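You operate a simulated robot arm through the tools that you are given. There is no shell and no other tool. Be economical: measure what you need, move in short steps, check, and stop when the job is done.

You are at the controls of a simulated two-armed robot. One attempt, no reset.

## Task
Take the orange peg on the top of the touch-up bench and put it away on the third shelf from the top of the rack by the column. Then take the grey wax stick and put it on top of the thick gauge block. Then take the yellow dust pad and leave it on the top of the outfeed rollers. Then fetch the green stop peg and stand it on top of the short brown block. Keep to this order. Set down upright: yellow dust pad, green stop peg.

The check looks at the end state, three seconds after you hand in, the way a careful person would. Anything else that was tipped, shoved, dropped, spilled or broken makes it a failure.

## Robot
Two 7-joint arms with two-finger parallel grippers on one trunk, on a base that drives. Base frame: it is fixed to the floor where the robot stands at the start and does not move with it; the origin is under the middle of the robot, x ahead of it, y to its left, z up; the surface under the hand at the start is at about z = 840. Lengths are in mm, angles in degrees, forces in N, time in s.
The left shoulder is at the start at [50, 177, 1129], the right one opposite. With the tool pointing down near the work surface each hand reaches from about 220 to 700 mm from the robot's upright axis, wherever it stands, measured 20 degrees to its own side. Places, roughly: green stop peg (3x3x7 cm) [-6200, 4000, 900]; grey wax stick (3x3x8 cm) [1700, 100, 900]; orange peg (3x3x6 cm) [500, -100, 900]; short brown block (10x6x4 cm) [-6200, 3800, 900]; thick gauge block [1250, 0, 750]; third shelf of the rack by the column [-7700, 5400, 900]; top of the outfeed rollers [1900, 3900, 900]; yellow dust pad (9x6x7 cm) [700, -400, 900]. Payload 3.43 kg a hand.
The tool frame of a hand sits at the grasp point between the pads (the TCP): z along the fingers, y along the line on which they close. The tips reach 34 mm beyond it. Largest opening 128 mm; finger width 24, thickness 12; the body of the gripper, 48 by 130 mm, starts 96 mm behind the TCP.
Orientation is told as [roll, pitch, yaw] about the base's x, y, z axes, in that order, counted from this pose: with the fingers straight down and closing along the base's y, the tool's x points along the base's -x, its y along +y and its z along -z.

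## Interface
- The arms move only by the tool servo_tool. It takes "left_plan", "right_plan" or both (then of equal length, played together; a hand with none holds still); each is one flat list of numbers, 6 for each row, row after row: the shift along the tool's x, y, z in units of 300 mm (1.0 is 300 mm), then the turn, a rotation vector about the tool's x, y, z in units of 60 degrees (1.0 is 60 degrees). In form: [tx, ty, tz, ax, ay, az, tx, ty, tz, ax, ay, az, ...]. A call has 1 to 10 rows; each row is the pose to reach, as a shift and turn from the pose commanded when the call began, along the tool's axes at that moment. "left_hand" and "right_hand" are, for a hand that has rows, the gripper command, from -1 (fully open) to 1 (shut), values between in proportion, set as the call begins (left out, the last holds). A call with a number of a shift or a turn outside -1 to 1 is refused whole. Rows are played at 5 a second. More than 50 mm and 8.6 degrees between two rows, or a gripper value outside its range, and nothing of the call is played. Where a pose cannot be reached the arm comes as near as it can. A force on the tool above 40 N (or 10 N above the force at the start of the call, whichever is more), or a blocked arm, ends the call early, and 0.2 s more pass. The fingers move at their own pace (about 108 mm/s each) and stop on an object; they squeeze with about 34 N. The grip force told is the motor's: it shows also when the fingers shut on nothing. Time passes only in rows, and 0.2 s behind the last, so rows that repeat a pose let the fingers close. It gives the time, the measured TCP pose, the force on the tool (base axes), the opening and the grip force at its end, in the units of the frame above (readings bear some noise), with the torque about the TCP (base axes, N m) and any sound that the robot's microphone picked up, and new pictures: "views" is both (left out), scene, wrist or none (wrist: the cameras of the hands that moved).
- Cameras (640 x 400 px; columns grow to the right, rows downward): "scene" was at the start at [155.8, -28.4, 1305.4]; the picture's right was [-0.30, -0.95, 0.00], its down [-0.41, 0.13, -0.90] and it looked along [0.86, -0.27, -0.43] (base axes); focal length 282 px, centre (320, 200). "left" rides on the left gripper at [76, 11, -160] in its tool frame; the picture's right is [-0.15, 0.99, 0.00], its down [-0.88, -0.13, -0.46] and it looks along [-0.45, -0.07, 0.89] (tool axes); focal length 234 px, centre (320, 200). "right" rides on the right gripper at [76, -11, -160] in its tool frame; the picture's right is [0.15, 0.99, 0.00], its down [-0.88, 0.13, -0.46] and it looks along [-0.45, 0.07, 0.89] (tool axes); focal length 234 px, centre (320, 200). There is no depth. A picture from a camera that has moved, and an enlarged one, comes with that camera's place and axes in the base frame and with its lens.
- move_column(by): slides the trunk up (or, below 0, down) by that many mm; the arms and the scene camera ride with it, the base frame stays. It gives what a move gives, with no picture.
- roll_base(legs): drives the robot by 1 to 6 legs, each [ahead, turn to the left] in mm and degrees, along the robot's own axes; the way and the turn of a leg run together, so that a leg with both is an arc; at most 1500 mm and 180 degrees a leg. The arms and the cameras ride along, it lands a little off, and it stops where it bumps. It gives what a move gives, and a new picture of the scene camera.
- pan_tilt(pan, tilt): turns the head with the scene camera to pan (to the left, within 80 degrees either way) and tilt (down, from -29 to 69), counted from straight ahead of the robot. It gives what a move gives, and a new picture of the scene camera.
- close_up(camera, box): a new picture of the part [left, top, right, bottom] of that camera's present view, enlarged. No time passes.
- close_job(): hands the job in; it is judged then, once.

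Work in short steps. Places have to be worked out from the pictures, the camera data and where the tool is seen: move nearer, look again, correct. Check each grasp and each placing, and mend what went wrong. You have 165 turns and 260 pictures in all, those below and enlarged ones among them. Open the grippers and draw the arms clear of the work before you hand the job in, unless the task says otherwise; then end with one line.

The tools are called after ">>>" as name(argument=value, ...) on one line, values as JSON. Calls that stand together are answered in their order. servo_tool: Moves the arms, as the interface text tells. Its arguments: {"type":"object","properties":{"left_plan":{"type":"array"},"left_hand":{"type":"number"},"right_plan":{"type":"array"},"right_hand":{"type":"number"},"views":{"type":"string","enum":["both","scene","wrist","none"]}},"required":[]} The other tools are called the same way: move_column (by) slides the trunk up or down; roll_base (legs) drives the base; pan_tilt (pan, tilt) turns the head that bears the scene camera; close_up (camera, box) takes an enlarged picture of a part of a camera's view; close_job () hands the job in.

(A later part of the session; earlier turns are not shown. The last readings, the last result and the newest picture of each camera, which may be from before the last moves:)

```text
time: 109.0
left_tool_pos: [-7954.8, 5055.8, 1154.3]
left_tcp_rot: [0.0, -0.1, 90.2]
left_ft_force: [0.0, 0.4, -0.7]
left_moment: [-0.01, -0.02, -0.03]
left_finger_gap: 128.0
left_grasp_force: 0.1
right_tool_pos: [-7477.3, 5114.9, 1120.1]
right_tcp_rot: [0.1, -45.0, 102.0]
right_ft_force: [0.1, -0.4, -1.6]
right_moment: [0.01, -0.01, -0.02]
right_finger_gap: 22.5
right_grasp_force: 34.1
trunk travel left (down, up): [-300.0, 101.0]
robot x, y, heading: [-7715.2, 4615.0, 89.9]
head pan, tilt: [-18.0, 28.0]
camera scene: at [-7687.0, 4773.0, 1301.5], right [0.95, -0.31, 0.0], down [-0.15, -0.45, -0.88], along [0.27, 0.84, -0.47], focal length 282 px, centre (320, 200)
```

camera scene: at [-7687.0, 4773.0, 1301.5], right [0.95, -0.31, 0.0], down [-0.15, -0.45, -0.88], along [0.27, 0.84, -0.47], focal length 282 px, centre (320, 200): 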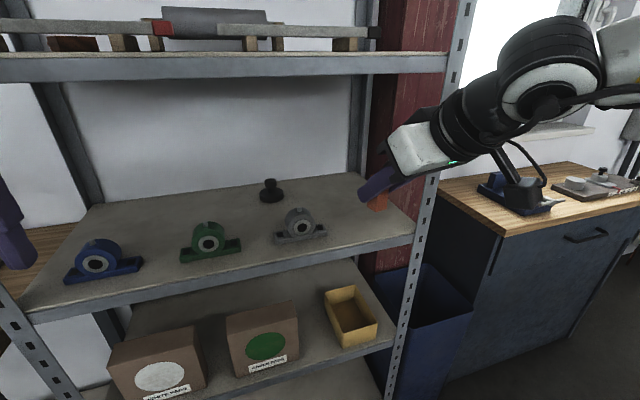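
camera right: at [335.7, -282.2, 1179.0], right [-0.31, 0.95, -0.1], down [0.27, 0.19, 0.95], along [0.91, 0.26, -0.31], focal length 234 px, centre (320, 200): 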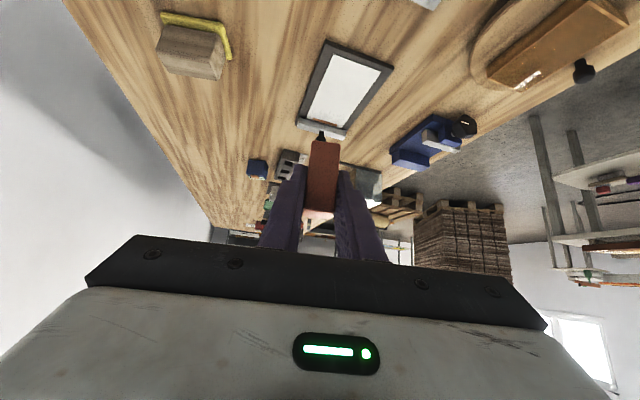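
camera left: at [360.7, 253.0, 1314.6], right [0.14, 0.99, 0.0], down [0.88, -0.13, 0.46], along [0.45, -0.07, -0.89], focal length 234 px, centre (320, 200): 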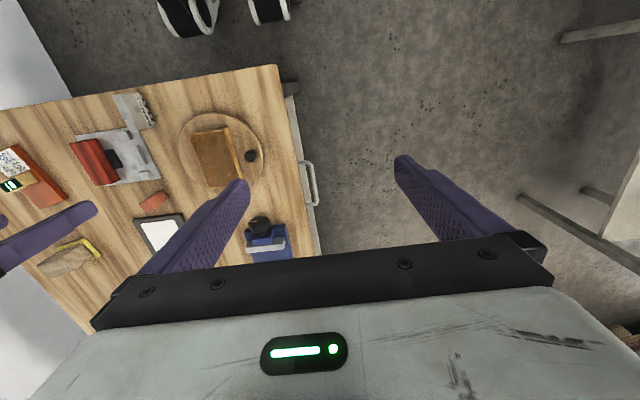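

The spot to the right of the grey bearing, near [-7405, 5330], is free. I'll drive 130 mm closer and turn the hand to face the shelf squarely.

>>> roll_base(legs=[[130, 0]])

>>> servo_tool(right_plan=[0, 0, 0, 0.0707, 0, 0.0707, 0, 0, 0, 0.1414, 0, 0.1414, 0, 0, 0, 0.1414, 0, 0.1414], views="both")

```text
time: 110.3
left_tool_pos: [-7954.9, 5173.1, 1155.1]
left_tcp_rot: [0.2, 0.7, 89.9]
left_ft_force: [0.4, 0.1, -0.5]
left_moment: [0.02, 0.0, 0.0]
left_finger_gap: 127.8
left_grasp_force: 0.0
right_tool_pos: [-7477.5, 5236.2, 1118.5]
right_tcp_rot: [0.0, -44.9, 102.0]
right_ft_force: [-0.3, 0.3, -0.6]
right_moment: [0.0, -0.03, -0.02]
right_finger_gap: 22.4
right_grasp_force: 33.9
trunk travel left (down, up): [-300.0, 101.0]
robot x, y, heading: [-7711.1, 4736.0, 90.0]
head pan, tilt: [-18.0, 28.0]
stopped in leg 1: the force on the tool passed its limit at 75 N (the readings are from after the stop); the commanded pose is now the measured one
camera scene: at [-7686.9, 4895.5, 1301.5], right [0.95, -0.31, 0.0], down [-0.15, -0.45, -0.88], along [0.27, 0.84, -0.47], focal length 282 px, centre (320, 200)
```

scene: 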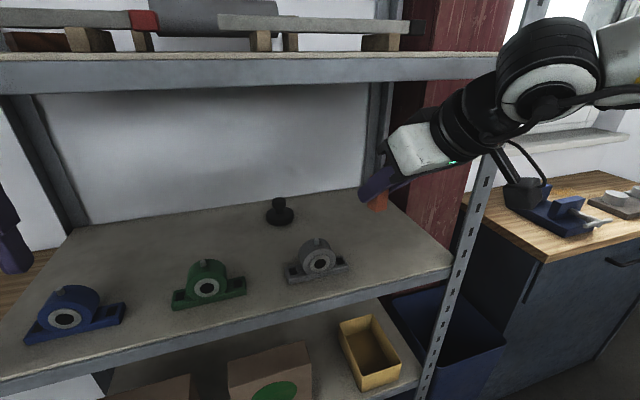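

```text
time: 111.2
left_tool_pos: [-7956.6, 5173.8, 1155.4]
left_tcp_rot: [0.3, 0.7, 90.0]
left_ft_force: [0.3, 0.2, 0.7]
left_moment: [0.0, 0.01, -0.01]
left_finger_gap: 127.8
left_grasp_force: 0.0
right_tool_pos: [-7476.8, 5237.2, 1117.7]
right_tcp_rot: [0.0, -44.9, 89.9]
right_ft_force: [0.7, -0.8, -1.8]
right_moment: [0.04, -0.02, 0.04]
right_finger_gap: 22.5
right_grasp_force: 33.4
trunk travel left (down, up): [-300.0, 101.0]
robot x, y, heading: [-7715.3, 4739.0, 90.0]
head pan, tilt: [-18.0, 28.0]
camera scene: at [-7686.8, 4895.6, 1301.4], right [0.95, -0.31, 0.0], down [-0.15, -0.45, -0.88], along [0.27, 0.84, -0.47], focal length 282 px, centre (320, 200)
camera right: at [-7466.6, 5071.0, 1178.0], right [-0.99, -0.1, -0.1], down [-0.13, 0.3, 0.94], along [-0.06, 0.95, -0.31], focal length 234 px, centre (320, 200)
```

scene: 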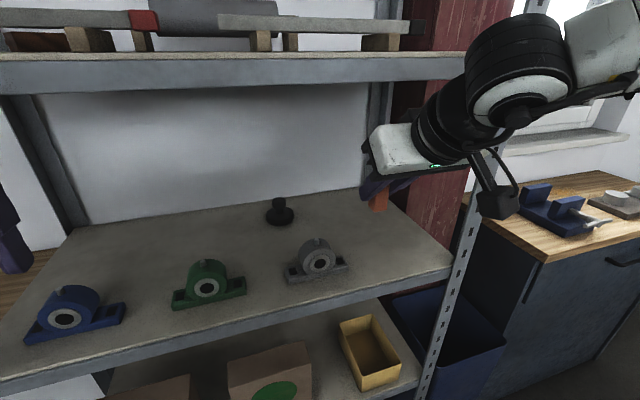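
right: 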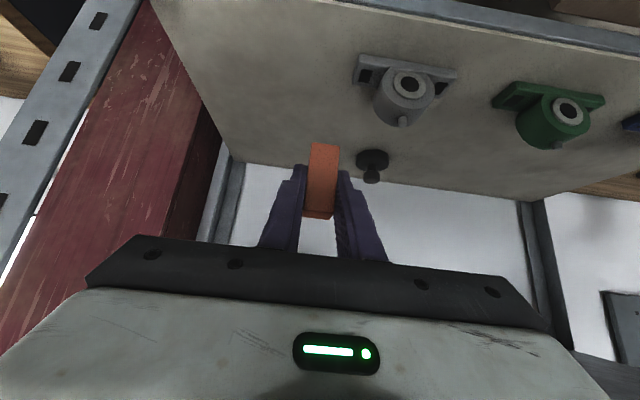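

The left gripper touched the second shelf's edge, so I'll back it away. I'll also move the right hand sideways and forward over the free spot and partway down.

>>> servo_tool(left_plan=[0.1, 0, 0, 0, 0, 0, 0.2, 0, 0, 0, 0, 0, 0.3, 0, 0, 0, 0, 0, 0.3, 0, 0, 0, 0, 0, 0.3, 0, 0, 0, 0, 0, 0.3, 0, 0, 0, 0, 0], right_plan=[0, -0.1, 0, 0, 0, 0, 0, -0.207, 0, 0, 0, 0, -0.06, -0.207, 0.06, 0, 0, 0, -0.125, -0.207, 0.125, 0, 0, 0, -0.025, -0.207, 0.225, 0, 0, 0, 0.075, -0.207, 0.325, 0, 0, 0], views="both")

```text
time: 112.5
left_tool_pos: [-7955.2, 5084.2, 1155.6]
left_tcp_rot: [0.2, 0.7, 89.9]
left_ft_force: [0.1, 0.6, -0.9]
left_moment: [0.02, 0.04, 0.01]
left_finger_gap: 128.0
left_grasp_force: 0.1
right_tool_pos: [-7412.6, 5291.5, 1031.9]
right_tcp_rot: [0.0, -44.9, 89.9]
right_ft_force: [0.3, -0.2, -1.4]
right_moment: [-0.02, 0.03, 0.02]
right_finger_gap: 22.7
right_grasp_force: 33.9
trunk travel left (down, up): [-300.0, 101.0]
robot x, y, heading: [-7713.1, 4740.6, 89.9]
head pan, tilt: [-18.0, 28.0]
camera scene: at [-7686.8, 4896.1, 1301.4], right [0.95, -0.31, 0.0], down [-0.15, -0.45, -0.88], along [0.27, 0.84, -0.47], focal length 282 px, centre (320, 200)
camera right: at [-7403.4, 5125.6, 1092.8], right [-0.99, -0.1, -0.1], down [-0.13, 0.3, 0.94], along [-0.07, 0.95, -0.31], focal length 234 px, centre (320, 200)
camera left: at [-7967.9, 5009.2, 1315.9], right [-0.99, 0.15, 0.0], down [0.13, 0.89, 0.44], along [0.06, 0.44, -0.9], focal length 234 px, centre (320, 200)
```

scene: 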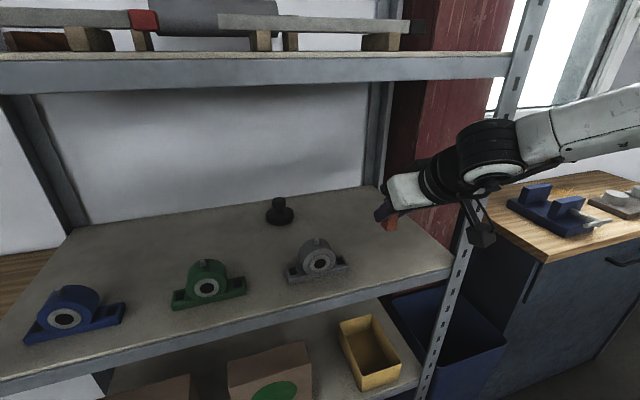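
right: 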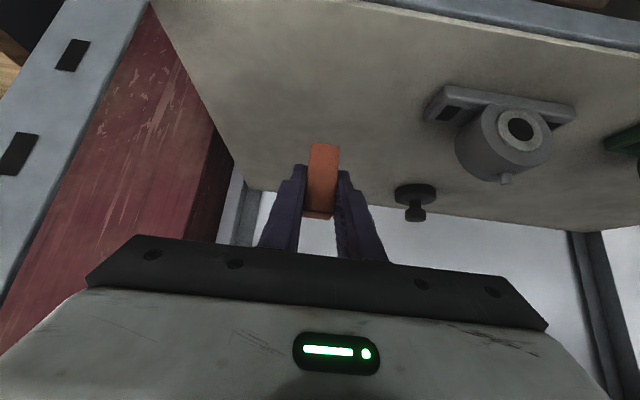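
left: 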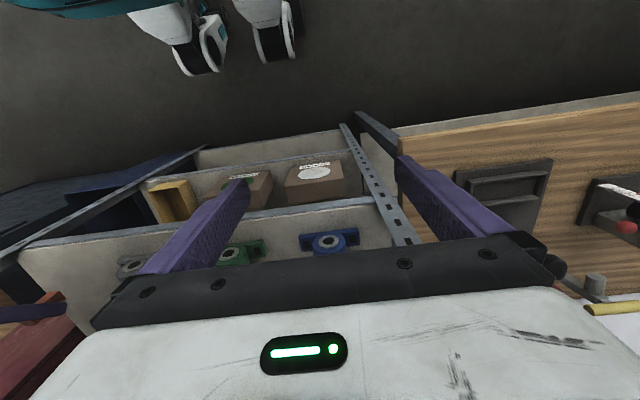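

The spot below the peg is clear. I'll descend in small steps and watch the force.

>>> servo_tool(right_plan=[0.07, 0, 0.07, 0, 0, 0, 0.13, 0, 0.13, 0, 0, 0, 0.13, 0, 0.13, 0, 0, 0], views="both")

```text
time: 113.3
left_tool_pos: [-7957.7, 5083.0, 1156.2]
left_tcp_rot: [0.1, 0.7, 89.9]
left_ft_force: [0.3, -0.4, -0.7]
left_moment: [0.01, 0.02, -0.01]
left_finger_gap: 127.9
left_grasp_force: 0.2
right_tool_pos: [-7414.7, 5290.2, 978.7]
right_tcp_rot: [0.0, -44.9, 89.9]
right_ft_force: [0.7, -0.5, -2.2]
right_moment: [0.0, -0.02, 0.01]
right_finger_gap: 22.3
right_grasp_force: 34.0
trunk travel left (down, up): [-300.0, 101.0]
robot x, y, heading: [-7710.6, 4739.8, 90.0]
head pan, tilt: [-18.0, 28.0]
camera scene: at [-7687.1, 4895.6, 1301.5], right [0.95, -0.31, 0.0], down [-0.14, -0.45, -0.88], along [0.27, 0.84, -0.47], focal length 282 px, centre (320, 200)
camera right: at [-7404.1, 5124.0, 1038.0], right [-0.99, -0.1, -0.1], down [-0.13, 0.3, 0.94], along [-0.07, 0.95, -0.31], focal length 234 px, centre (320, 200)
```

scene: 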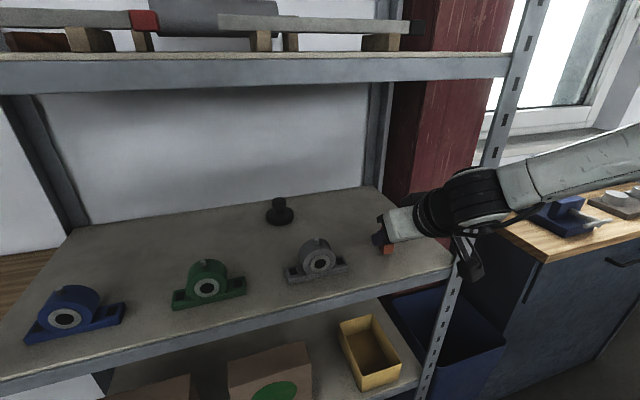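
right: 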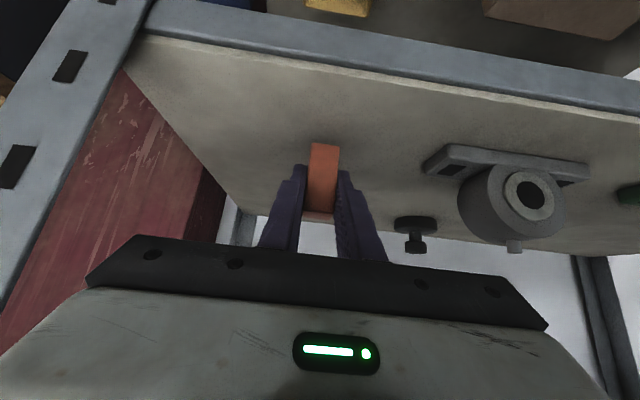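

The peg bottom is at about z 941, and the shelf is somewhere near 900 to 920. I'll creep down until it touches.

>>> servo_tool(right_plan=[0.014, 0, 0.014, 0, 0, 0, 0.028, 0, 0.028, 0, 0, 0, 0.042, 0, 0.042, 0, 0, 0, 0.056, 0, 0.056, 0, 0, 0, 0.07, 0, 0.07, 0, 0, 0, 0.084, 0, 0.084, 0, 0, 0, 0.095, 0, 0.095, 0, 0, 0], views="wrist")

```text
time: 114.5
left_tool_pos: [-7955.2, 5082.9, 1155.7]
left_tcp_rot: [0.1, 0.6, 90.0]
left_ft_force: [0.7, -0.9, 0.0]
left_moment: [-0.05, 0.02, -0.01]
left_finger_gap: 127.8
left_grasp_force: 0.0
right_tool_pos: [-7415.5, 5296.1, 962.3]
right_tcp_rot: [-0.2, -46.4, 90.3]
right_ft_force: [0.2, -0.3, 11.8]
right_moment: [-0.08, 0.06, 0.03]
right_finger_gap: 22.5
right_grasp_force: 34.3
trunk travel left (down, up): [-300.0, 101.0]
robot x, y, heading: [-7714.4, 4737.4, 90.2]
head pan, tilt: [-18.0, 28.0]
stopped in row 5 (right hand): the force on the tool passed its limit at 44 N (the readings are from after the stop); the commanded pose is now the measured one
camera right: at [-7404.9, 5127.5, 1017.6], right [-0.99, -0.1, -0.11], down [-0.13, 0.28, 0.95], along [-0.07, 0.96, -0.29], focal length 234 px, centre (320, 200)
```

right: 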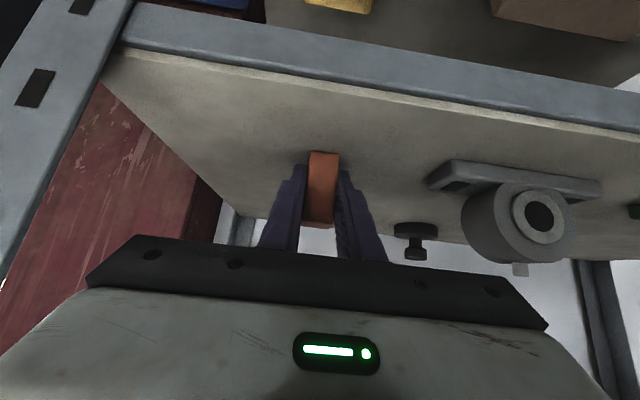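

The peg touched the shelf at z ≈ 923. I'll open the fingers moderately to release it.

>>> servo_tool(right_plan=[-0.003, 0, -0.003, 0, 0, 0, -0.003, 0, -0.003, 0, 0, 0, -0.003, 0, -0.003, 0, 0, 0], right_hand=0.2, views="wrist")

```text
time: 115.3
left_tool_pos: [-7955.0, 5083.0, 1156.1]
left_tcp_rot: [0.2, 0.6, 89.7]
left_ft_force: [-0.1, -0.4, -0.4]
left_moment: [0.0, 0.04, 0.03]
left_finger_gap: 128.1
left_grasp_force: 0.2
right_tool_pos: [-7412.1, 5294.4, 961.7]
right_tcp_rot: [-0.3, -46.3, 90.0]
right_ft_force: [17.6, 0.7, 20.5]
right_moment: [0.37, -0.16, -0.28]
right_finger_gap: 41.3
right_grasp_force: 0.0
trunk travel left (down, up): [-300.0, 101.0]
robot x, y, heading: [-7715.4, 4743.4, 90.0]
head pan, tilt: [-18.0, 28.0]
camera right: at [-7402.3, 5126.6, 1017.9], right [-0.99, -0.1, -0.11], down [-0.13, 0.28, 0.95], along [-0.06, 0.96, -0.29], focal length 234 px, centre (320, 200)
```

right: 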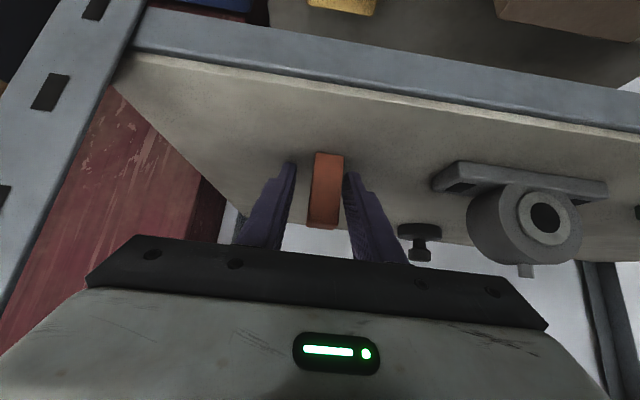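

A side force of about 17 N remains. I'll first recentre laterally a touch and back out a little along the tool axis, then check.

>>> servo_tool(right_plan=[-0.01, 0.0, -0.02, 0, 0, 0, -0.02, 0.0, -0.05, 0, 0, 0, -0.02, 0.0, -0.05, 0, 0, 0], views="both")

```text
time: 116.1
left_tool_pos: [-7956.0, 5083.8, 1156.5]
left_tcp_rot: [0.2, 0.6, 89.9]
left_ft_force: [0.7, 0.0, -0.7]
left_moment: [0.0, -0.01, -0.03]
left_finger_gap: 127.9
left_grasp_force: 0.0
right_tool_pos: [-7415.2, 5287.4, 973.7]
right_tcp_rot: [-0.2, -45.9, 90.2]
right_ft_force: [-0.5, -0.5, 0.2]
right_moment: [0.01, 0.01, 0.03]
right_finger_gap: 51.3
right_grasp_force: 0.1
trunk travel left (down, up): [-300.0, 101.0]
robot x, y, heading: [-7715.5, 4737.5, 89.9]
head pan, tilt: [-18.0, 28.0]
camera scene: at [-7687.1, 4895.5, 1301.4], right [0.95, -0.31, 0.0], down [-0.14, -0.45, -0.88], along [0.27, 0.84, -0.47], focal length 282 px, centre (320, 200)
camera right: at [-7404.6, 5119.4, 1031.1], right [-0.99, -0.1, -0.11], down [-0.13, 0.29, 0.95], along [-0.07, 0.95, -0.3], focal length 234 px, centre (320, 200)
```

scene: 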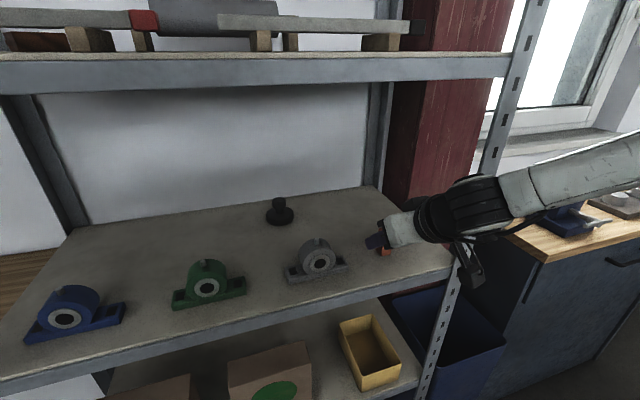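
right: 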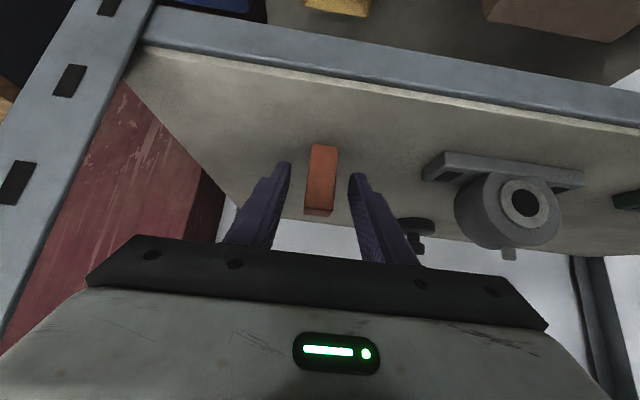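

The peg stands free on the shelf. I'll pull the hand back along its axis and check.

>>> servo_tool(right_plan=[0, 0, -0.1, 0, 0, 0, 0, 0, -0.2, 0, 0, 0, 0, 0, -0.35, 0, 0, 0, -0.05, 0, -0.5, 0, 0, 0, -0.1, 0, -0.65, 0, 0, 0], views="scene")

```text
time: 117.3
left_tool_pos: [-7956.7, 5082.9, 1156.6]
left_tcp_rot: [0.2, 0.6, 89.7]
left_ft_force: [0.7, 0.5, 0.1]
left_moment: [0.02, 0.01, 0.0]
left_finger_gap: 127.9
left_grasp_force: 0.0
right_tool_pos: [-7416.1, 5165.0, 1132.5]
right_tcp_rot: [-0.2, -45.9, 90.2]
right_ft_force: [0.2, -0.2, 0.4]
right_moment: [0.0, 0.02, -0.02]
right_finger_gap: 51.3
right_grasp_force: 0.1
trunk travel left (down, up): [-300.0, 101.0]
robot x, y, heading: [-7712.3, 4740.2, 90.1]
head pan, tilt: [-18.0, 28.0]
camera scene: at [-7686.9, 4895.0, 1301.5], right [0.95, -0.31, 0.0], down [-0.14, -0.45, -0.88], along [0.27, 0.84, -0.47], focal length 282 px, centre (320, 200)
```

scene: 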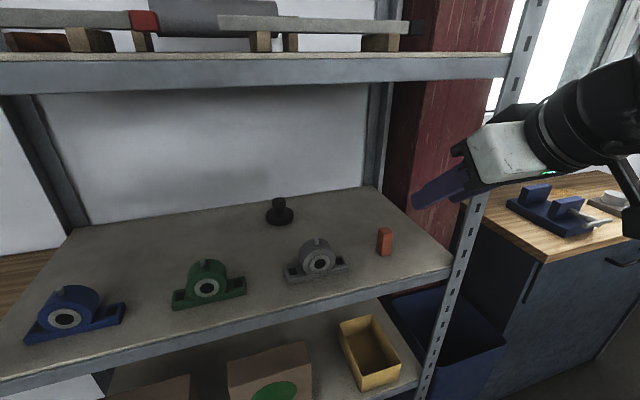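

The peg stands on the third shelf and nothing else moved. I'll reverse out the same way and go back down the corridor.

>>> roll_base(legs=[[-130, 0], [0, -44], [-380, 0], [0, 44], [-1500, 0], [-230, 0]])

>>> roll_base(legs=[[0, -90], [1500, 0], [300, 0]])

>>> pan_tilt(pan=60, tilt=20)

```text
time: 133.0
left_tool_pos: [-8203.8, 2945.3, 1155.8]
left_tcp_rot: [0.2, 0.6, 90.8]
left_ft_force: [-0.3, -0.1, -0.2]
left_moment: [0.06, 0.03, -0.01]
left_finger_gap: 127.8
left_grasp_force: 0.0
right_tool_pos: [-7663.9, 3037.1, 1133.2]
right_tcp_rot: [-0.2, -46.0, 90.9]
right_ft_force: [-1.1, -0.4, -0.2]
right_moment: [0.02, 0.03, -0.03]
right_finger_gap: 51.4
right_grasp_force: 0.1
trunk travel left (down, up): [-300.0, 101.0]
robot x, y, heading: [-7958.4, 2602.1, 91.0]
head pan, tilt: [-18.0, 28.0]
camera scene: at [-7931.7, 2760.8, 1301.6], right [0.96, -0.29, 0.0], down [-0.14, -0.45, -0.88], along [0.26, 0.84, -0.47], focal length 282 px, centre (320, 200)
```

scene: 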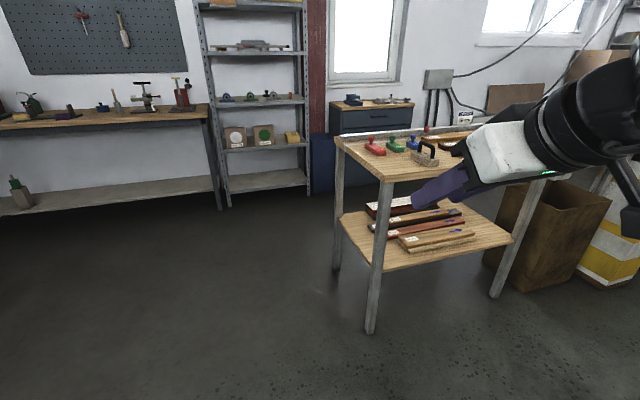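

```text
time: 145.9
left_tool_pos: [-5814.1, 2864.8, 1155.9]
left_tcp_rot: [0.3, 0.7, 0.2]
left_ft_force: [-0.1, 0.5, -0.3]
left_moment: [0.01, 0.01, 0.02]
left_finger_gap: 128.1
left_grasp_force: 0.0
right_tool_pos: [-5725.7, 2326.2, 1132.9]
right_tcp_rot: [-0.2, -45.9, 0.5]
right_ft_force: [0.1, -0.6, -0.3]
right_moment: [-0.02, -0.03, 0.01]
right_finger_gap: 51.2
right_grasp_force: 0.0
trunk travel left (down, up): [-300.0, 101.0]
robot x, y, heading: [-6156.9, 2621.9, 0.3]
head pan, tilt: [-18.0, 28.0]
camera scene: at [-6001.2, 2592.7, 1301.4], right [-0.3, -0.95, 0.0], down [-0.45, 0.14, -0.88], along [0.84, -0.27, -0.47], focal length 282 px, centre (320, 200)
```

scene: 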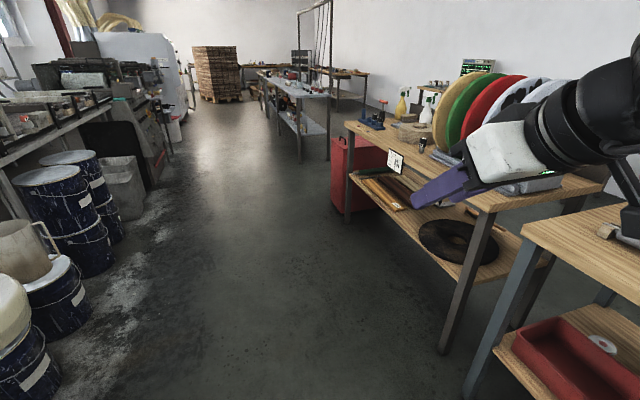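

```text
time: 147.4
left_tool_pos: [-5814.3, 2865.2, 1156.5]
left_tcp_rot: [0.2, 0.7, 0.2]
left_ft_force: [0.1, 0.2, -0.9]
left_moment: [-0.03, 0.02, -0.02]
left_finger_gap: 127.8
left_grasp_force: 0.1
right_tool_pos: [-5727.3, 2326.2, 1132.7]
right_tcp_rot: [-0.2, -45.8, 0.5]
right_ft_force: [-0.3, 0.1, 1.2]
right_moment: [0.05, 0.0, 0.02]
right_finger_gap: 51.1
right_grasp_force: 0.1
trunk travel left (down, up): [-300.0, 101.0]
robot x, y, heading: [-6154.4, 2620.6, 0.2]
head pan, tilt: [60.0, 20.0]
camera scene: at [-6042.5, 2701.3, 1314.4], right [0.87, -0.5, 0.0], down [-0.17, -0.3, -0.94], along [0.47, 0.82, -0.34], focal length 282 px, centre (320, 200)
```

scene: 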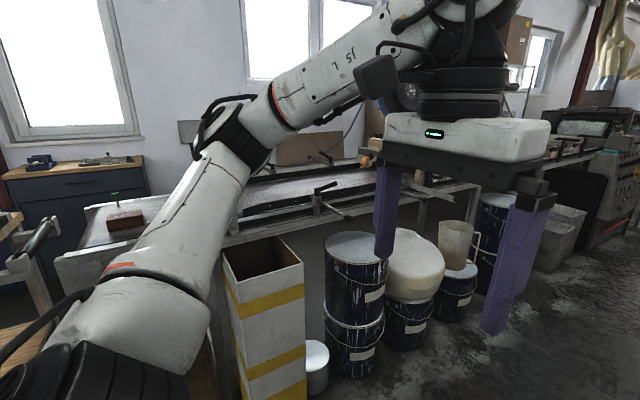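

The green peg and brown block are visible at the end of the line, so that's noted for later. I'll carry on back through the gap to the main bench.

>>> roll_base(legs=[[1500, 0], [1440, 0], [0, -90], [1500, 0], [700, 0], [0, 90]])

>>> roll_base(legs=[[1500, 0], [700, 0]])

>>> pan_tilt(pan=0, tilt=18)

```text
time: 179.6
left_tool_pos: [-2848.4, 686.3, 1156.1]
left_tcp_rot: [0.2, 0.7, 0.7]
left_ft_force: [-0.1, 0.4, -0.4]
left_moment: [0.02, -0.02, 0.01]
left_finger_gap: 127.7
left_grasp_force: 0.2
right_tool_pos: [-2755.6, 147.9, 1133.9]
right_tcp_rot: [-0.2, -45.9, 1.1]
right_ft_force: [0.3, -0.7, -0.2]
right_moment: [0.01, 0.01, 0.0]
right_finger_gap: 51.2
right_grasp_force: 0.1
trunk travel left (down, up): [-300.0, 101.0]
robot x, y, heading: [-3185.2, 440.9, 0.8]
head pan, tilt: [60.0, 20.0]
camera scene: at [-3074.5, 520.8, 1314.4], right [0.87, -0.49, 0.0], down [-0.17, -0.3, -0.94], along [0.46, 0.82, -0.34], focal length 282 px, centre (320, 200)
```

scene: 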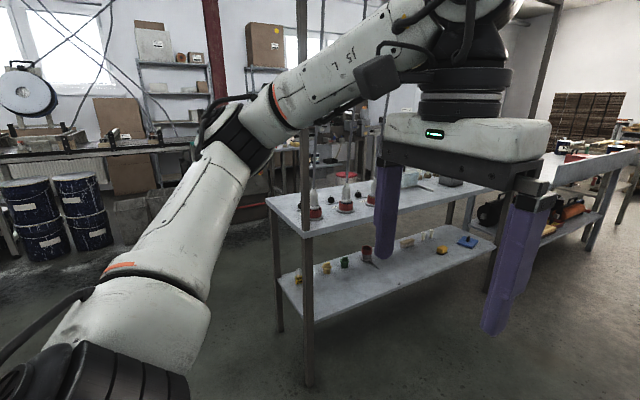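

```text
time: 190.4
left_tool_pos: [-656.4, 687.9, 1155.9]
left_tcp_rot: [0.1, 0.7, -0.3]
left_ft_force: [0.5, -0.2, 0.8]
left_moment: [0.02, 0.01, 0.0]
left_finger_gap: 128.1
left_grasp_force: 0.0
right_tool_pos: [-575.7, 148.7, 1132.3]
right_tcp_rot: [-0.2, -45.9, 0.0]
right_ft_force: [0.8, 0.0, -0.5]
right_moment: [0.0, -0.03, 0.02]
right_finger_gap: 51.2
right_grasp_force: 0.0
trunk travel left (down, up): [-300.0, 101.0]
robot x, y, heading: [-1000.1, 446.7, -0.2]
head pan, tilt: [60.0, 20.0]
camera scene: at [-887.3, 526.3, 1314.3], right [0.86, -0.5, 0.0], down [-0.17, -0.3, -0.94], along [0.47, 0.81, -0.34], focal length 282 px, centre (320, 200)
```

scene: 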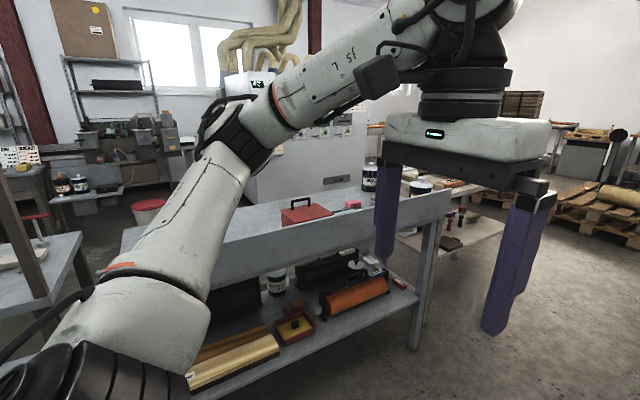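

```text
time: 191.7
left_tool_pos: [-657.2, 689.0, 1156.6]
left_tcp_rot: [0.2, 0.7, -0.3]
left_ft_force: [0.6, 0.1, 0.2]
left_moment: [-0.03, 0.02, -0.03]
left_finger_gap: 127.9
left_grasp_force: 0.0
right_tool_pos: [-575.0, 148.2, 1133.0]
right_tcp_rot: [-0.1, -45.9, 0.0]
right_ft_force: [-0.6, -0.1, 0.6]
right_moment: [-0.02, -0.01, 0.05]
right_finger_gap: 51.2
right_grasp_force: 0.0
trunk travel left (down, up): [-300.0, 101.0]
robot x, y, heading: [-1003.5, 447.5, 0.0]
head pan, tilt: [0.0, 18.0]
camera scene: at [-841.0, 445.6, 1317.6], right [0.0, -1.0, 0.0], down [-0.31, 0.0, -0.95], along [0.95, 0.0, -0.31], focal length 282 px, centre (320, 200)
```

scene: 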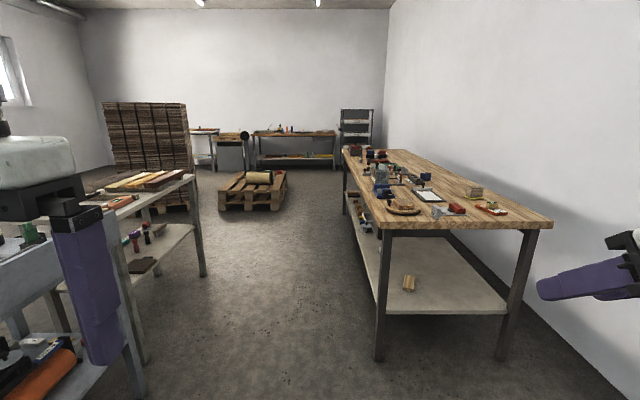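

The bench's left side is reachable from an open strip at y ≈ 700. I'll drive there and turn to face the bench.

>>> roll_base(legs=[[0, 5.8], [1500, 0], [1080, 0], [0, -95.8]])

>>> pan_tilt(pan=0, tilt=40)

```text
time: 208.8
left_tool_pos: [1808.7, 345.7, 1156.5]
left_tcp_rot: [0.2, 0.8, -90.3]
left_ft_force: [-0.2, 0.8, 0.1]
left_moment: [0.0, -0.03, 0.02]
left_finger_gap: 128.2
left_grasp_force: 0.0
right_tool_pos: [1267.7, 263.8, 1133.2]
right_tcp_rot: [-0.2, -45.8, -90.0]
right_ft_force: [0.1, 0.3, -0.1]
right_moment: [0.01, 0.0, 0.0]
right_finger_gap: 51.0
right_grasp_force: 0.1
trunk travel left (down, up): [-300.0, 101.0]
robot x, y, heading: [1567.1, 690.3, -90.0]
head pan, tilt: [0.0, 18.0]
camera scene: at [1565.0, 526.5, 1317.6], right [-1.0, 0.0, 0.0], down [0.0, 0.31, -0.95], along [0.0, -0.95, -0.31], focal length 282 px, centre (320, 200)
```

scene: 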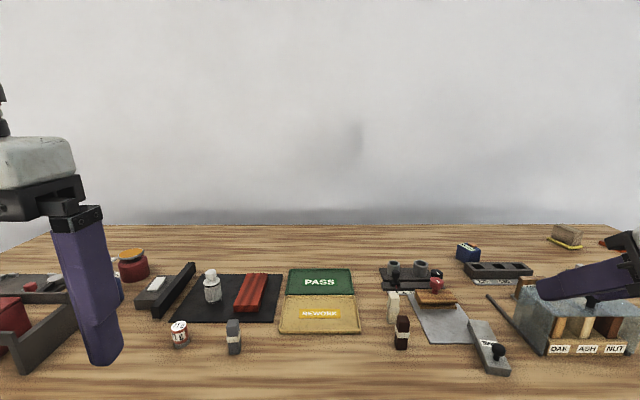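

```text
time: 209.7
left_tool_pos: [1808.9, 346.6, 1155.9]
left_tcp_rot: [0.3, 0.7, -90.3]
left_ft_force: [-0.5, -0.1, 0.3]
left_moment: [0.0, 0.02, -0.04]
left_finger_gap: 127.7
left_grasp_force: 0.0
right_tool_pos: [1268.5, 263.3, 1133.2]
right_tcp_rot: [-0.2, -45.9, -90.0]
right_ft_force: [-0.1, 0.3, 0.2]
right_moment: [0.0, 0.0, -0.01]
right_finger_gap: 51.3
right_grasp_force: 0.0
trunk travel left (down, up): [-300.0, 101.0]
robot x, y, heading: [1570.9, 691.0, -90.1]
head pan, tilt: [0.0, 40.0]
camera scene: at [1565.1, 534.8, 1283.0], right [-1.0, 0.0, 0.0], down [0.0, 0.64, -0.77], along [0.0, -0.77, -0.64], focal length 282 px, centre (320, 200)
```

scene: 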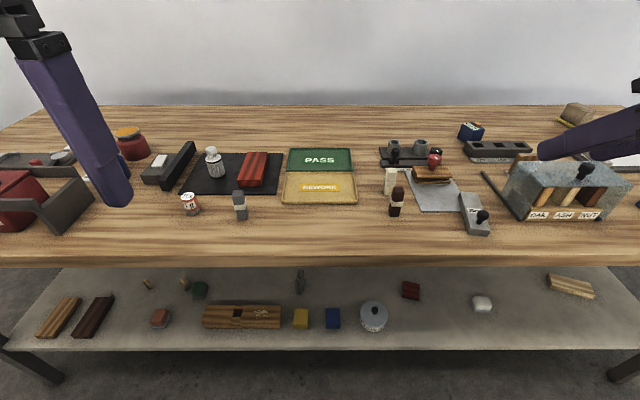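

I'll zoom in on the labels to identify the thick gauge block and the grey wax stick.

>>> close_up(camera="scene", box=[360, 110, 640, 250])

>>> close_up(camera="scene", box=[130, 110, 410, 250])

>>> close_up(camera="scene", box=[340, 250, 640, 390])

```text
2.29 times, centred on (500, 180) of scene
camera zoom: at [1565.1, 534.8, 1283.0], right [-1.0, 0.0, 0.0], down [0.0, 0.64, -0.77], along [0.0, -0.77, -0.64], focal length 644 px, centre (-91, 246)
```

zoom: 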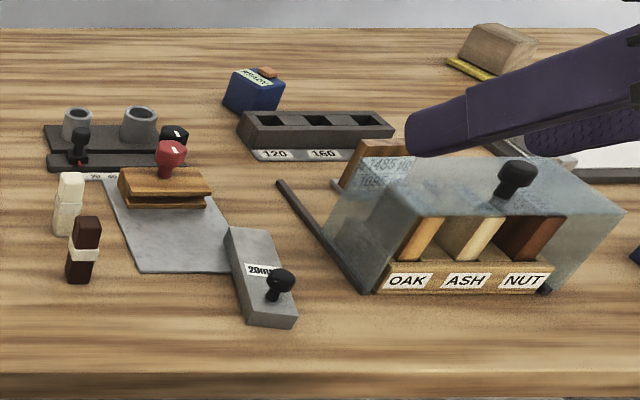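

```text
2.29 times, centred on (270, 180) of scene
camera zoom: at [1565.1, 534.8, 1283.0], right [-1.0, 0.0, 0.0], down [0.0, 0.64, -0.77], along [0.0, -0.77, -0.64], focal length 644 px, centre (434, 246)
```

zoom: 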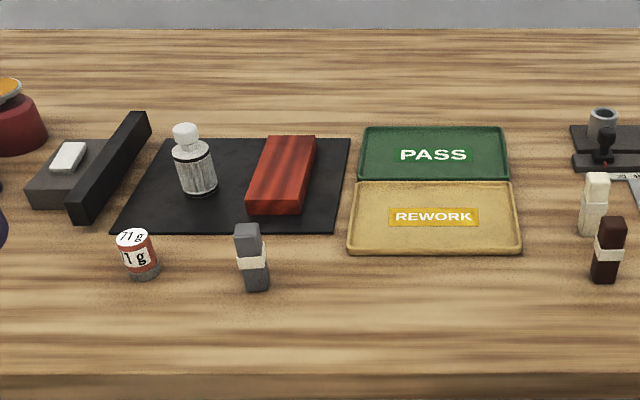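

```text
2.13 times, centred on (490, 320) of scene
camera zoom: at [1565.1, 534.8, 1283.0], right [-1.0, 0.0, 0.0], down [0.0, 0.64, -0.77], along [0.0, -0.77, -0.64], focal length 602 px, centre (-43, -56)
```

zoom: 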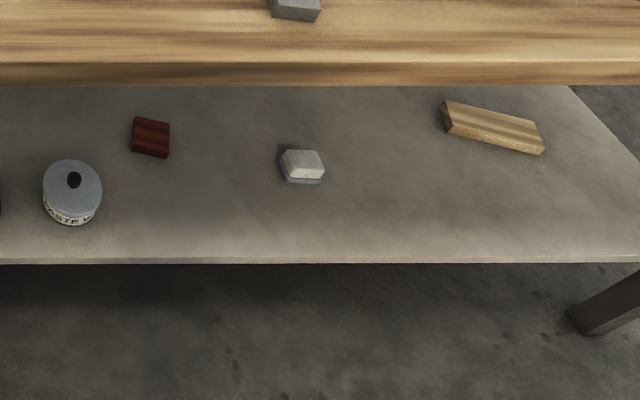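

>>> close_up(camera="scene", box=[450, 180, 510, 245])

>>> close_up(camera="scene", box=[375, 130, 455, 180])

```text
6.15 times, centred on (480, 212) of scene
camera zoom: at [1565.1, 534.8, 1283.0], right [-1.0, 0.0, 0.0], down [0.0, 0.64, -0.77], along [0.0, -0.77, -0.64], focal length 1735 px, centre (-665, 123)
```

zoom: 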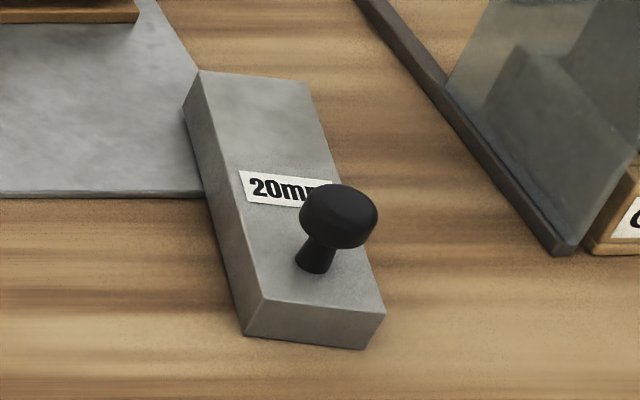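

```text
8.00 times, centred on (415, 155) of scene
camera zoom: at [1565.1, 534.8, 1283.0], right [-1.0, 0.0, 0.0], down [0.0, 0.64, -0.77], along [0.0, -0.77, -0.64], focal length 2256 px, centre (-440, 560)
```

zoom: 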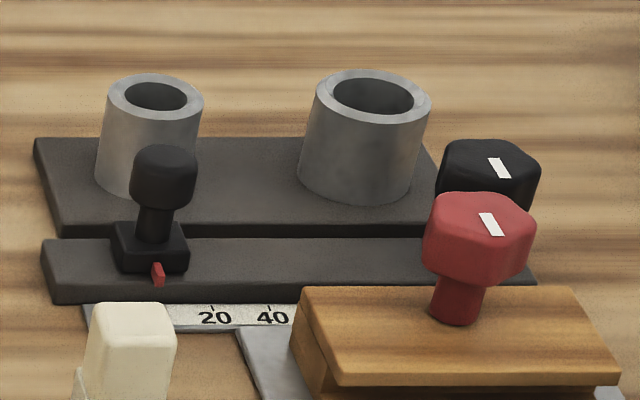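

The 20 mm gauge block with the knob, near [1217, 60], fits the "thick gauge block", and the grey wax stick is near [1740, 68]. I'll shift the base so the left hand can reach both just by turning.

>>> roll_base(legs=[[0, -40], [110, 0], [0, 45]])

>>> pan_tilt(pan=20, tilt=42)

```text
time: 214.8
left_tool_pos: [1767.8, 285.2, 1155.1]
left_tcp_rot: [0.1, 0.7, -85.3]
left_ft_force: [1.3, 0.2, -0.3]
left_moment: [0.0, 0.02, 0.01]
left_finger_gap: 128.1
left_grasp_force: 0.1
right_tool_pos: [1236.3, 154.9, 1133.2]
right_tcp_rot: [-0.2, -45.9, -84.9]
right_ft_force: [-0.6, -0.5, 0.2]
right_moment: [0.04, 0.0, -0.01]
right_finger_gap: 51.1
right_grasp_force: 0.1
trunk travel left (down, up): [-300.0, 101.0]
robot x, y, heading: [1494.8, 604.9, -84.8]
head pan, tilt: [0.0, 40.0]
camera scene: at [1507.5, 451.9, 1282.9], right [-1.0, -0.09, 0.0], down [-0.06, 0.64, -0.77], along [0.07, -0.76, -0.64], focal length 282 px, centre (320, 200)
```

scene: 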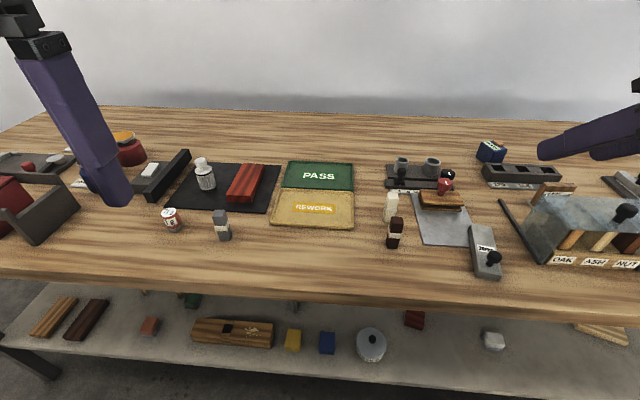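

```text
time: 215.7
left_tool_pos: [1767.6, 284.4, 1157.8]
left_tcp_rot: [0.2, 0.7, -85.1]
left_ft_force: [0.3, 0.3, -0.2]
left_moment: [0.0, -0.03, 0.0]
left_finger_gap: 128.0
left_grasp_force: 0.1
right_tool_pos: [1235.3, 155.6, 1132.1]
right_tcp_rot: [-0.2, -45.8, -84.8]
right_ft_force: [-0.4, -0.5, -0.4]
right_moment: [-0.01, 0.01, 0.0]
right_finger_gap: 51.2
right_grasp_force: 0.0
trunk travel left (down, up): [-300.0, 101.0]
robot x, y, heading: [1497.9, 610.6, -85.2]
head pan, tilt: [20.0, 42.0]
camera scene: at [1535.2, 460.7, 1280.0], right [-0.91, -0.42, 0.0], down [-0.28, 0.61, -0.74], along [0.31, -0.67, -0.67], focal length 282 px, centre (320, 200)
```

scene: 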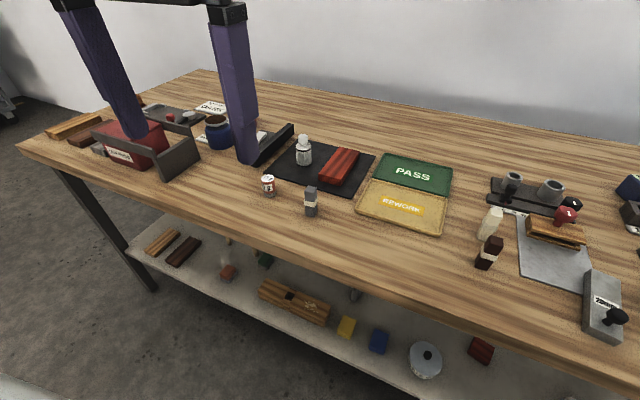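

The stick is confirmed at about [1737, 69]. I'll bring the left hand above it for a close look.

>>> servo_tool(left_plan=[-0.114, -0.031, 0.06, 0, 0, 0, -0.228, -0.061, 0.17, 0, 0, 0, -0.341, -0.092, 0.28, 0, 0, 0, -0.455, -0.122, 0.39, 0, 0, 0, -0.569, -0.153, 0.49, 0, 0, 0, -0.569, -0.153, 0.49, 0, 0, 0], left_hand=-0.1, views="both")

```text
time: 217.1
left_tool_pos: [1734.4, 112.4, 1007.7]
left_tcp_rot: [0.2, 0.6, -85.2]
left_ft_force: [-0.4, -0.1, -0.4]
left_moment: [0.01, 0.03, 0.0]
left_finger_gap: 70.7
left_grasp_force: 0.0
right_tool_pos: [1236.8, 154.5, 1132.3]
right_tcp_rot: [-0.2, -46.0, -85.0]
right_ft_force: [0.5, 0.4, -0.5]
right_moment: [-0.05, -0.03, -0.02]
right_finger_gap: 51.1
right_grasp_force: 0.0
trunk travel left (down, up): [-300.0, 101.0]
robot x, y, heading: [1493.0, 609.4, -85.0]
head pan, tilt: [20.0, 42.0]
camera scene: at [1535.3, 461.0, 1280.0], right [-0.91, -0.42, 0.0], down [-0.28, 0.61, -0.74], along [0.31, -0.67, -0.67], focal length 282 px, centre (320, 200)
camera left: at [1738.8, 186.2, 1166.5], right [1.0, -0.06, 0.0], down [-0.06, -0.89, 0.45], along [-0.03, -0.44, -0.9], focal length 234 px, centre (320, 200)
```

scene: 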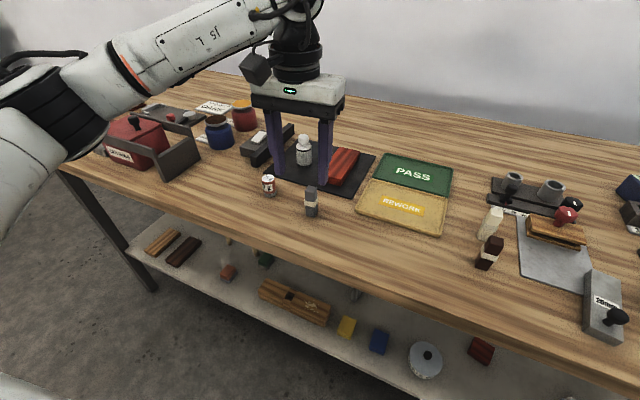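
left: 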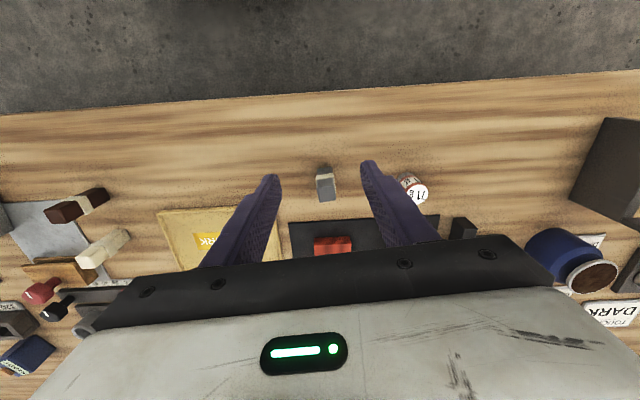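

>>> close_up(camera="left", box=[280, 140, 376, 220])

```text
5.00 times, centred on (328, 180) of left
camera zoom: at [1738.8, 186.2, 1166.5], right [1.0, -0.06, 0.0], down [-0.06, -0.89, 0.45], along [-0.03, -0.44, -0.9], focal length 1171 px, centre (280, 300)
```

zoom: 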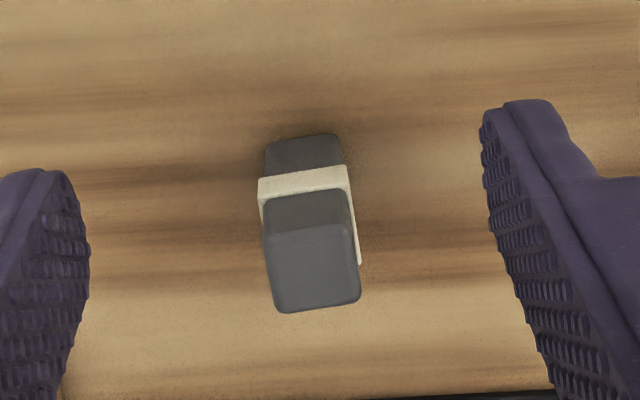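

The stick is at about [1738, 70], nearly aligned with the fingers. I'll centre over it, descend, and close.

>>> servo_tool(left_plan=[-0.142, 0, 0, 0, 0, 0, -0.142, 0, 0.13, 0, 0, 0.04, -0.142, 0, 0.27, 0, 0, 0.04, -0.142, 0, 0.409, 0, 0, 0.04, -0.142, 0, 0.409, 0, 0, 0.04], views="both")

>>> servo_tool(left_plan=[0, 0, 0, 0, 0, 0, 0, 0, 0, 0, 0, 0, 0, 0, 0, 0, 0, 0, 0, 0, 0, 0, 0, 0], left_hand=1, views="wrist")

```text
time: 218.3
left_tool_pos: [1739.3, 71.4, 883.2]
left_tcp_rot: [0.1, 0.6, -87.6]
left_ft_force: [0.3, -1.1, -0.3]
left_moment: [-0.02, -0.01, -0.01]
left_finger_gap: 70.3
left_grasp_force: 0.0
right_tool_pos: [1235.4, 155.3, 1133.9]
right_tcp_rot: [-0.2, -45.9, -84.8]
right_ft_force: [-0.2, -0.2, 0.0]
right_moment: [0.01, 0.02, 0.0]
right_finger_gap: 51.0
right_grasp_force: 0.1
trunk travel left (down, up): [-300.0, 101.0]
robot x, y, heading: [1497.1, 607.2, -84.9]
head pan, tilt: [20.0, 42.0]
camera scene: at [1535.1, 460.8, 1280.0], right [-0.91, -0.42, 0.0], down [-0.28, 0.61, -0.74], along [0.31, -0.67, -0.67], focal length 282 px, centre (320, 200)
camera left: at [1745.8, 144.7, 1043.2], right [0.99, -0.11, 0.0], down [-0.09, -0.89, 0.45], along [-0.05, -0.44, -0.9], focal length 234 px, centre (320, 200)
```

scene: 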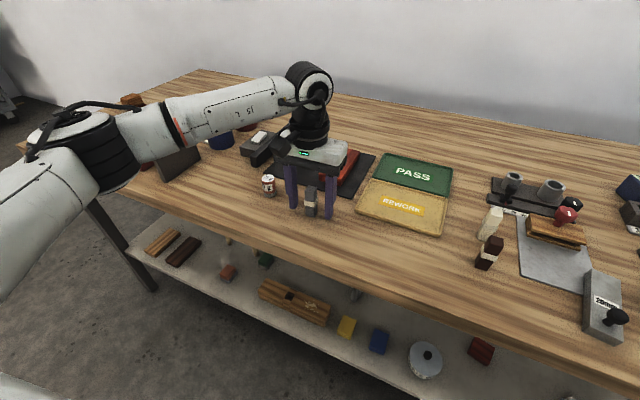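
left: 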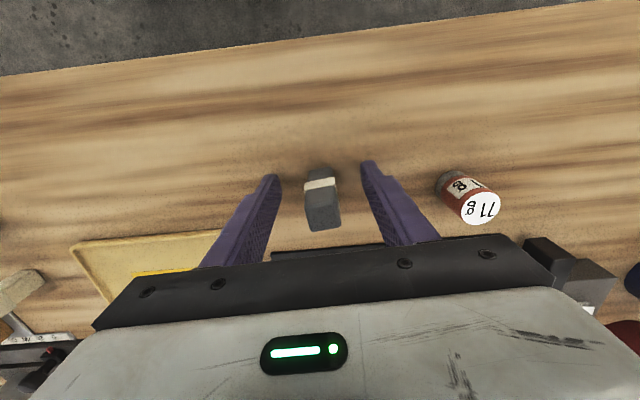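

```text
time: 219.3
left_tool_pos: [1739.6, 71.1, 885.3]
left_tcp_rot: [0.1, 0.6, -87.5]
left_ft_force: [0.1, 0.2, -0.3]
left_moment: [-0.04, -0.01, -0.03]
left_finger_gap: 22.9
left_grasp_force: 34.2
right_tool_pos: [1235.5, 155.9, 1133.5]
right_tcp_rot: [-0.2, -46.0, -84.9]
right_ft_force: [-0.3, -0.2, -0.7]
right_moment: [-0.03, 0.03, 0.02]
right_finger_gap: 51.3
right_grasp_force: 0.2
trunk travel left (down, up): [-300.0, 101.0]
robot x, y, heading: [1500.6, 609.5, -85.2]
head pan, tilt: [20.0, 42.0]
camera left: at [1745.9, 144.6, 1043.6], right [0.99, -0.11, 0.0], down [-0.09, -0.89, 0.45], along [-0.05, -0.44, -0.9], focal length 234 px, centre (320, 200)
```

left: 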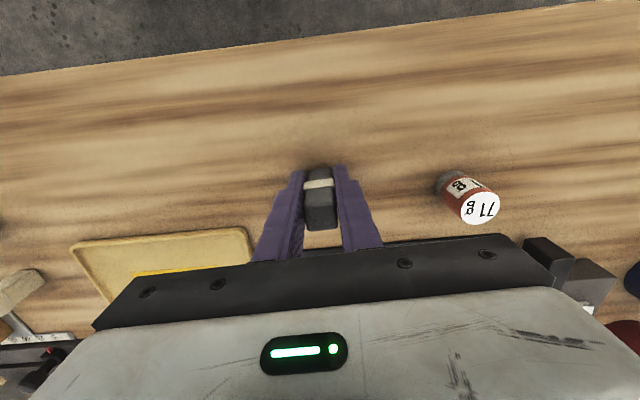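

The stick is gripped (22.9 mm, 34 N). I'll lift it 180 mm, then turn the base toward the gauge block.

>>> servo_tool(left_plan=[0, 0, -0.15, 0, 0, 0, 0, 0, -0.3, 0, 0, 0, 0, 0, -0.45, 0, 0, 0, 0, 0, -0.6, 0, 0, 0], views="none")

>>> roll_base(legs=[[0, -50]])

>>> pan_tilt(pan=20, tilt=45)

```text
time: 220.3
left_tool_pos: [1738.7, 70.3, 1064.1]
left_tcp_rot: [0.2, 0.8, -87.6]
left_ft_force: [-0.2, -0.5, -0.7]
left_moment: [0.01, -0.02, 0.01]
left_finger_gap: 23.2
left_grasp_force: 33.6
right_tool_pos: [1236.6, 155.9, 1132.8]
right_tcp_rot: [-0.2, -46.0, -84.9]
right_ft_force: [-0.2, 0.3, -0.7]
right_moment: [-0.02, 0.0, -0.03]
right_finger_gap: 51.3
right_grasp_force: 0.1
trunk travel left (down, up): [-300.0, 101.0]
robot x, y, heading: [1497.1, 607.8, -85.1]
head pan, tilt: [20.0, 42.0]
```

```text
time: 222.9
left_tool_pos: [1243.5, 73.9, 1063.5]
left_tcp_rot: [0.2, 0.8, -137.1]
left_ft_force: [0.0, -0.2, 0.6]
left_moment: [0.02, -0.02, -0.01]
left_finger_gap: 22.8
left_grasp_force: 33.9
right_tool_pos: [983.3, 512.5, 1133.3]
right_tcp_rot: [-0.2, -45.9, -134.5]
right_ft_force: [0.2, 0.7, -0.1]
right_moment: [0.04, 0.0, 0.02]
right_finger_gap: 51.0
right_grasp_force: 0.2
trunk travel left (down, up): [-300.0, 101.0]
robot x, y, heading: [1493.1, 606.7, -134.6]
head pan, tilt: [20.0, 42.0]
camera scene: at [1409.8, 480.8, 1280.0], right [-0.91, 0.42, 0.0], down [0.28, 0.61, -0.74], along [-0.31, -0.68, -0.67], focal length 282 px, centre (320, 200)
```

scene: 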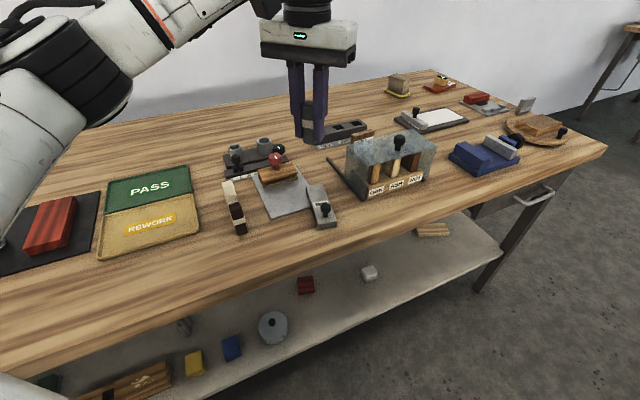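

```text
time: 223.5
left_tool_pos: [1244.3, 72.6, 1064.0]
left_tcp_rot: [0.1, 0.7, -137.2]
left_ft_force: [-0.1, 0.2, -0.2]
left_moment: [0.01, -0.01, 0.01]
left_finger_gap: 23.2
left_grasp_force: 33.4
right_tool_pos: [983.6, 511.2, 1133.5]
right_tcp_rot: [-0.1, -46.0, -134.4]
right_ft_force: [0.4, -0.6, -0.6]
right_moment: [-0.01, -0.02, 0.02]
right_finger_gap: 51.2
right_grasp_force: 0.1
trunk travel left (down, up): [-300.0, 101.0]
robot x, y, heading: [1496.8, 603.5, -134.4]
head pan, tilt: [20.0, 45.0]
camera scene: at [1410.9, 482.6, 1275.7], right [-0.91, 0.42, 0.0], down [0.29, 0.64, -0.71], along [-0.3, -0.64, -0.71], focal length 282 px, centre (320, 200)
```

scene: 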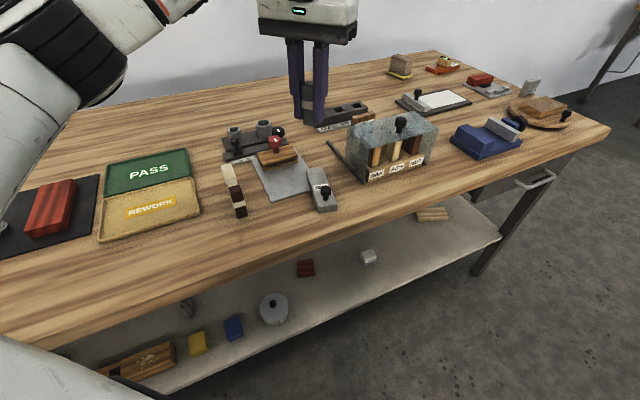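

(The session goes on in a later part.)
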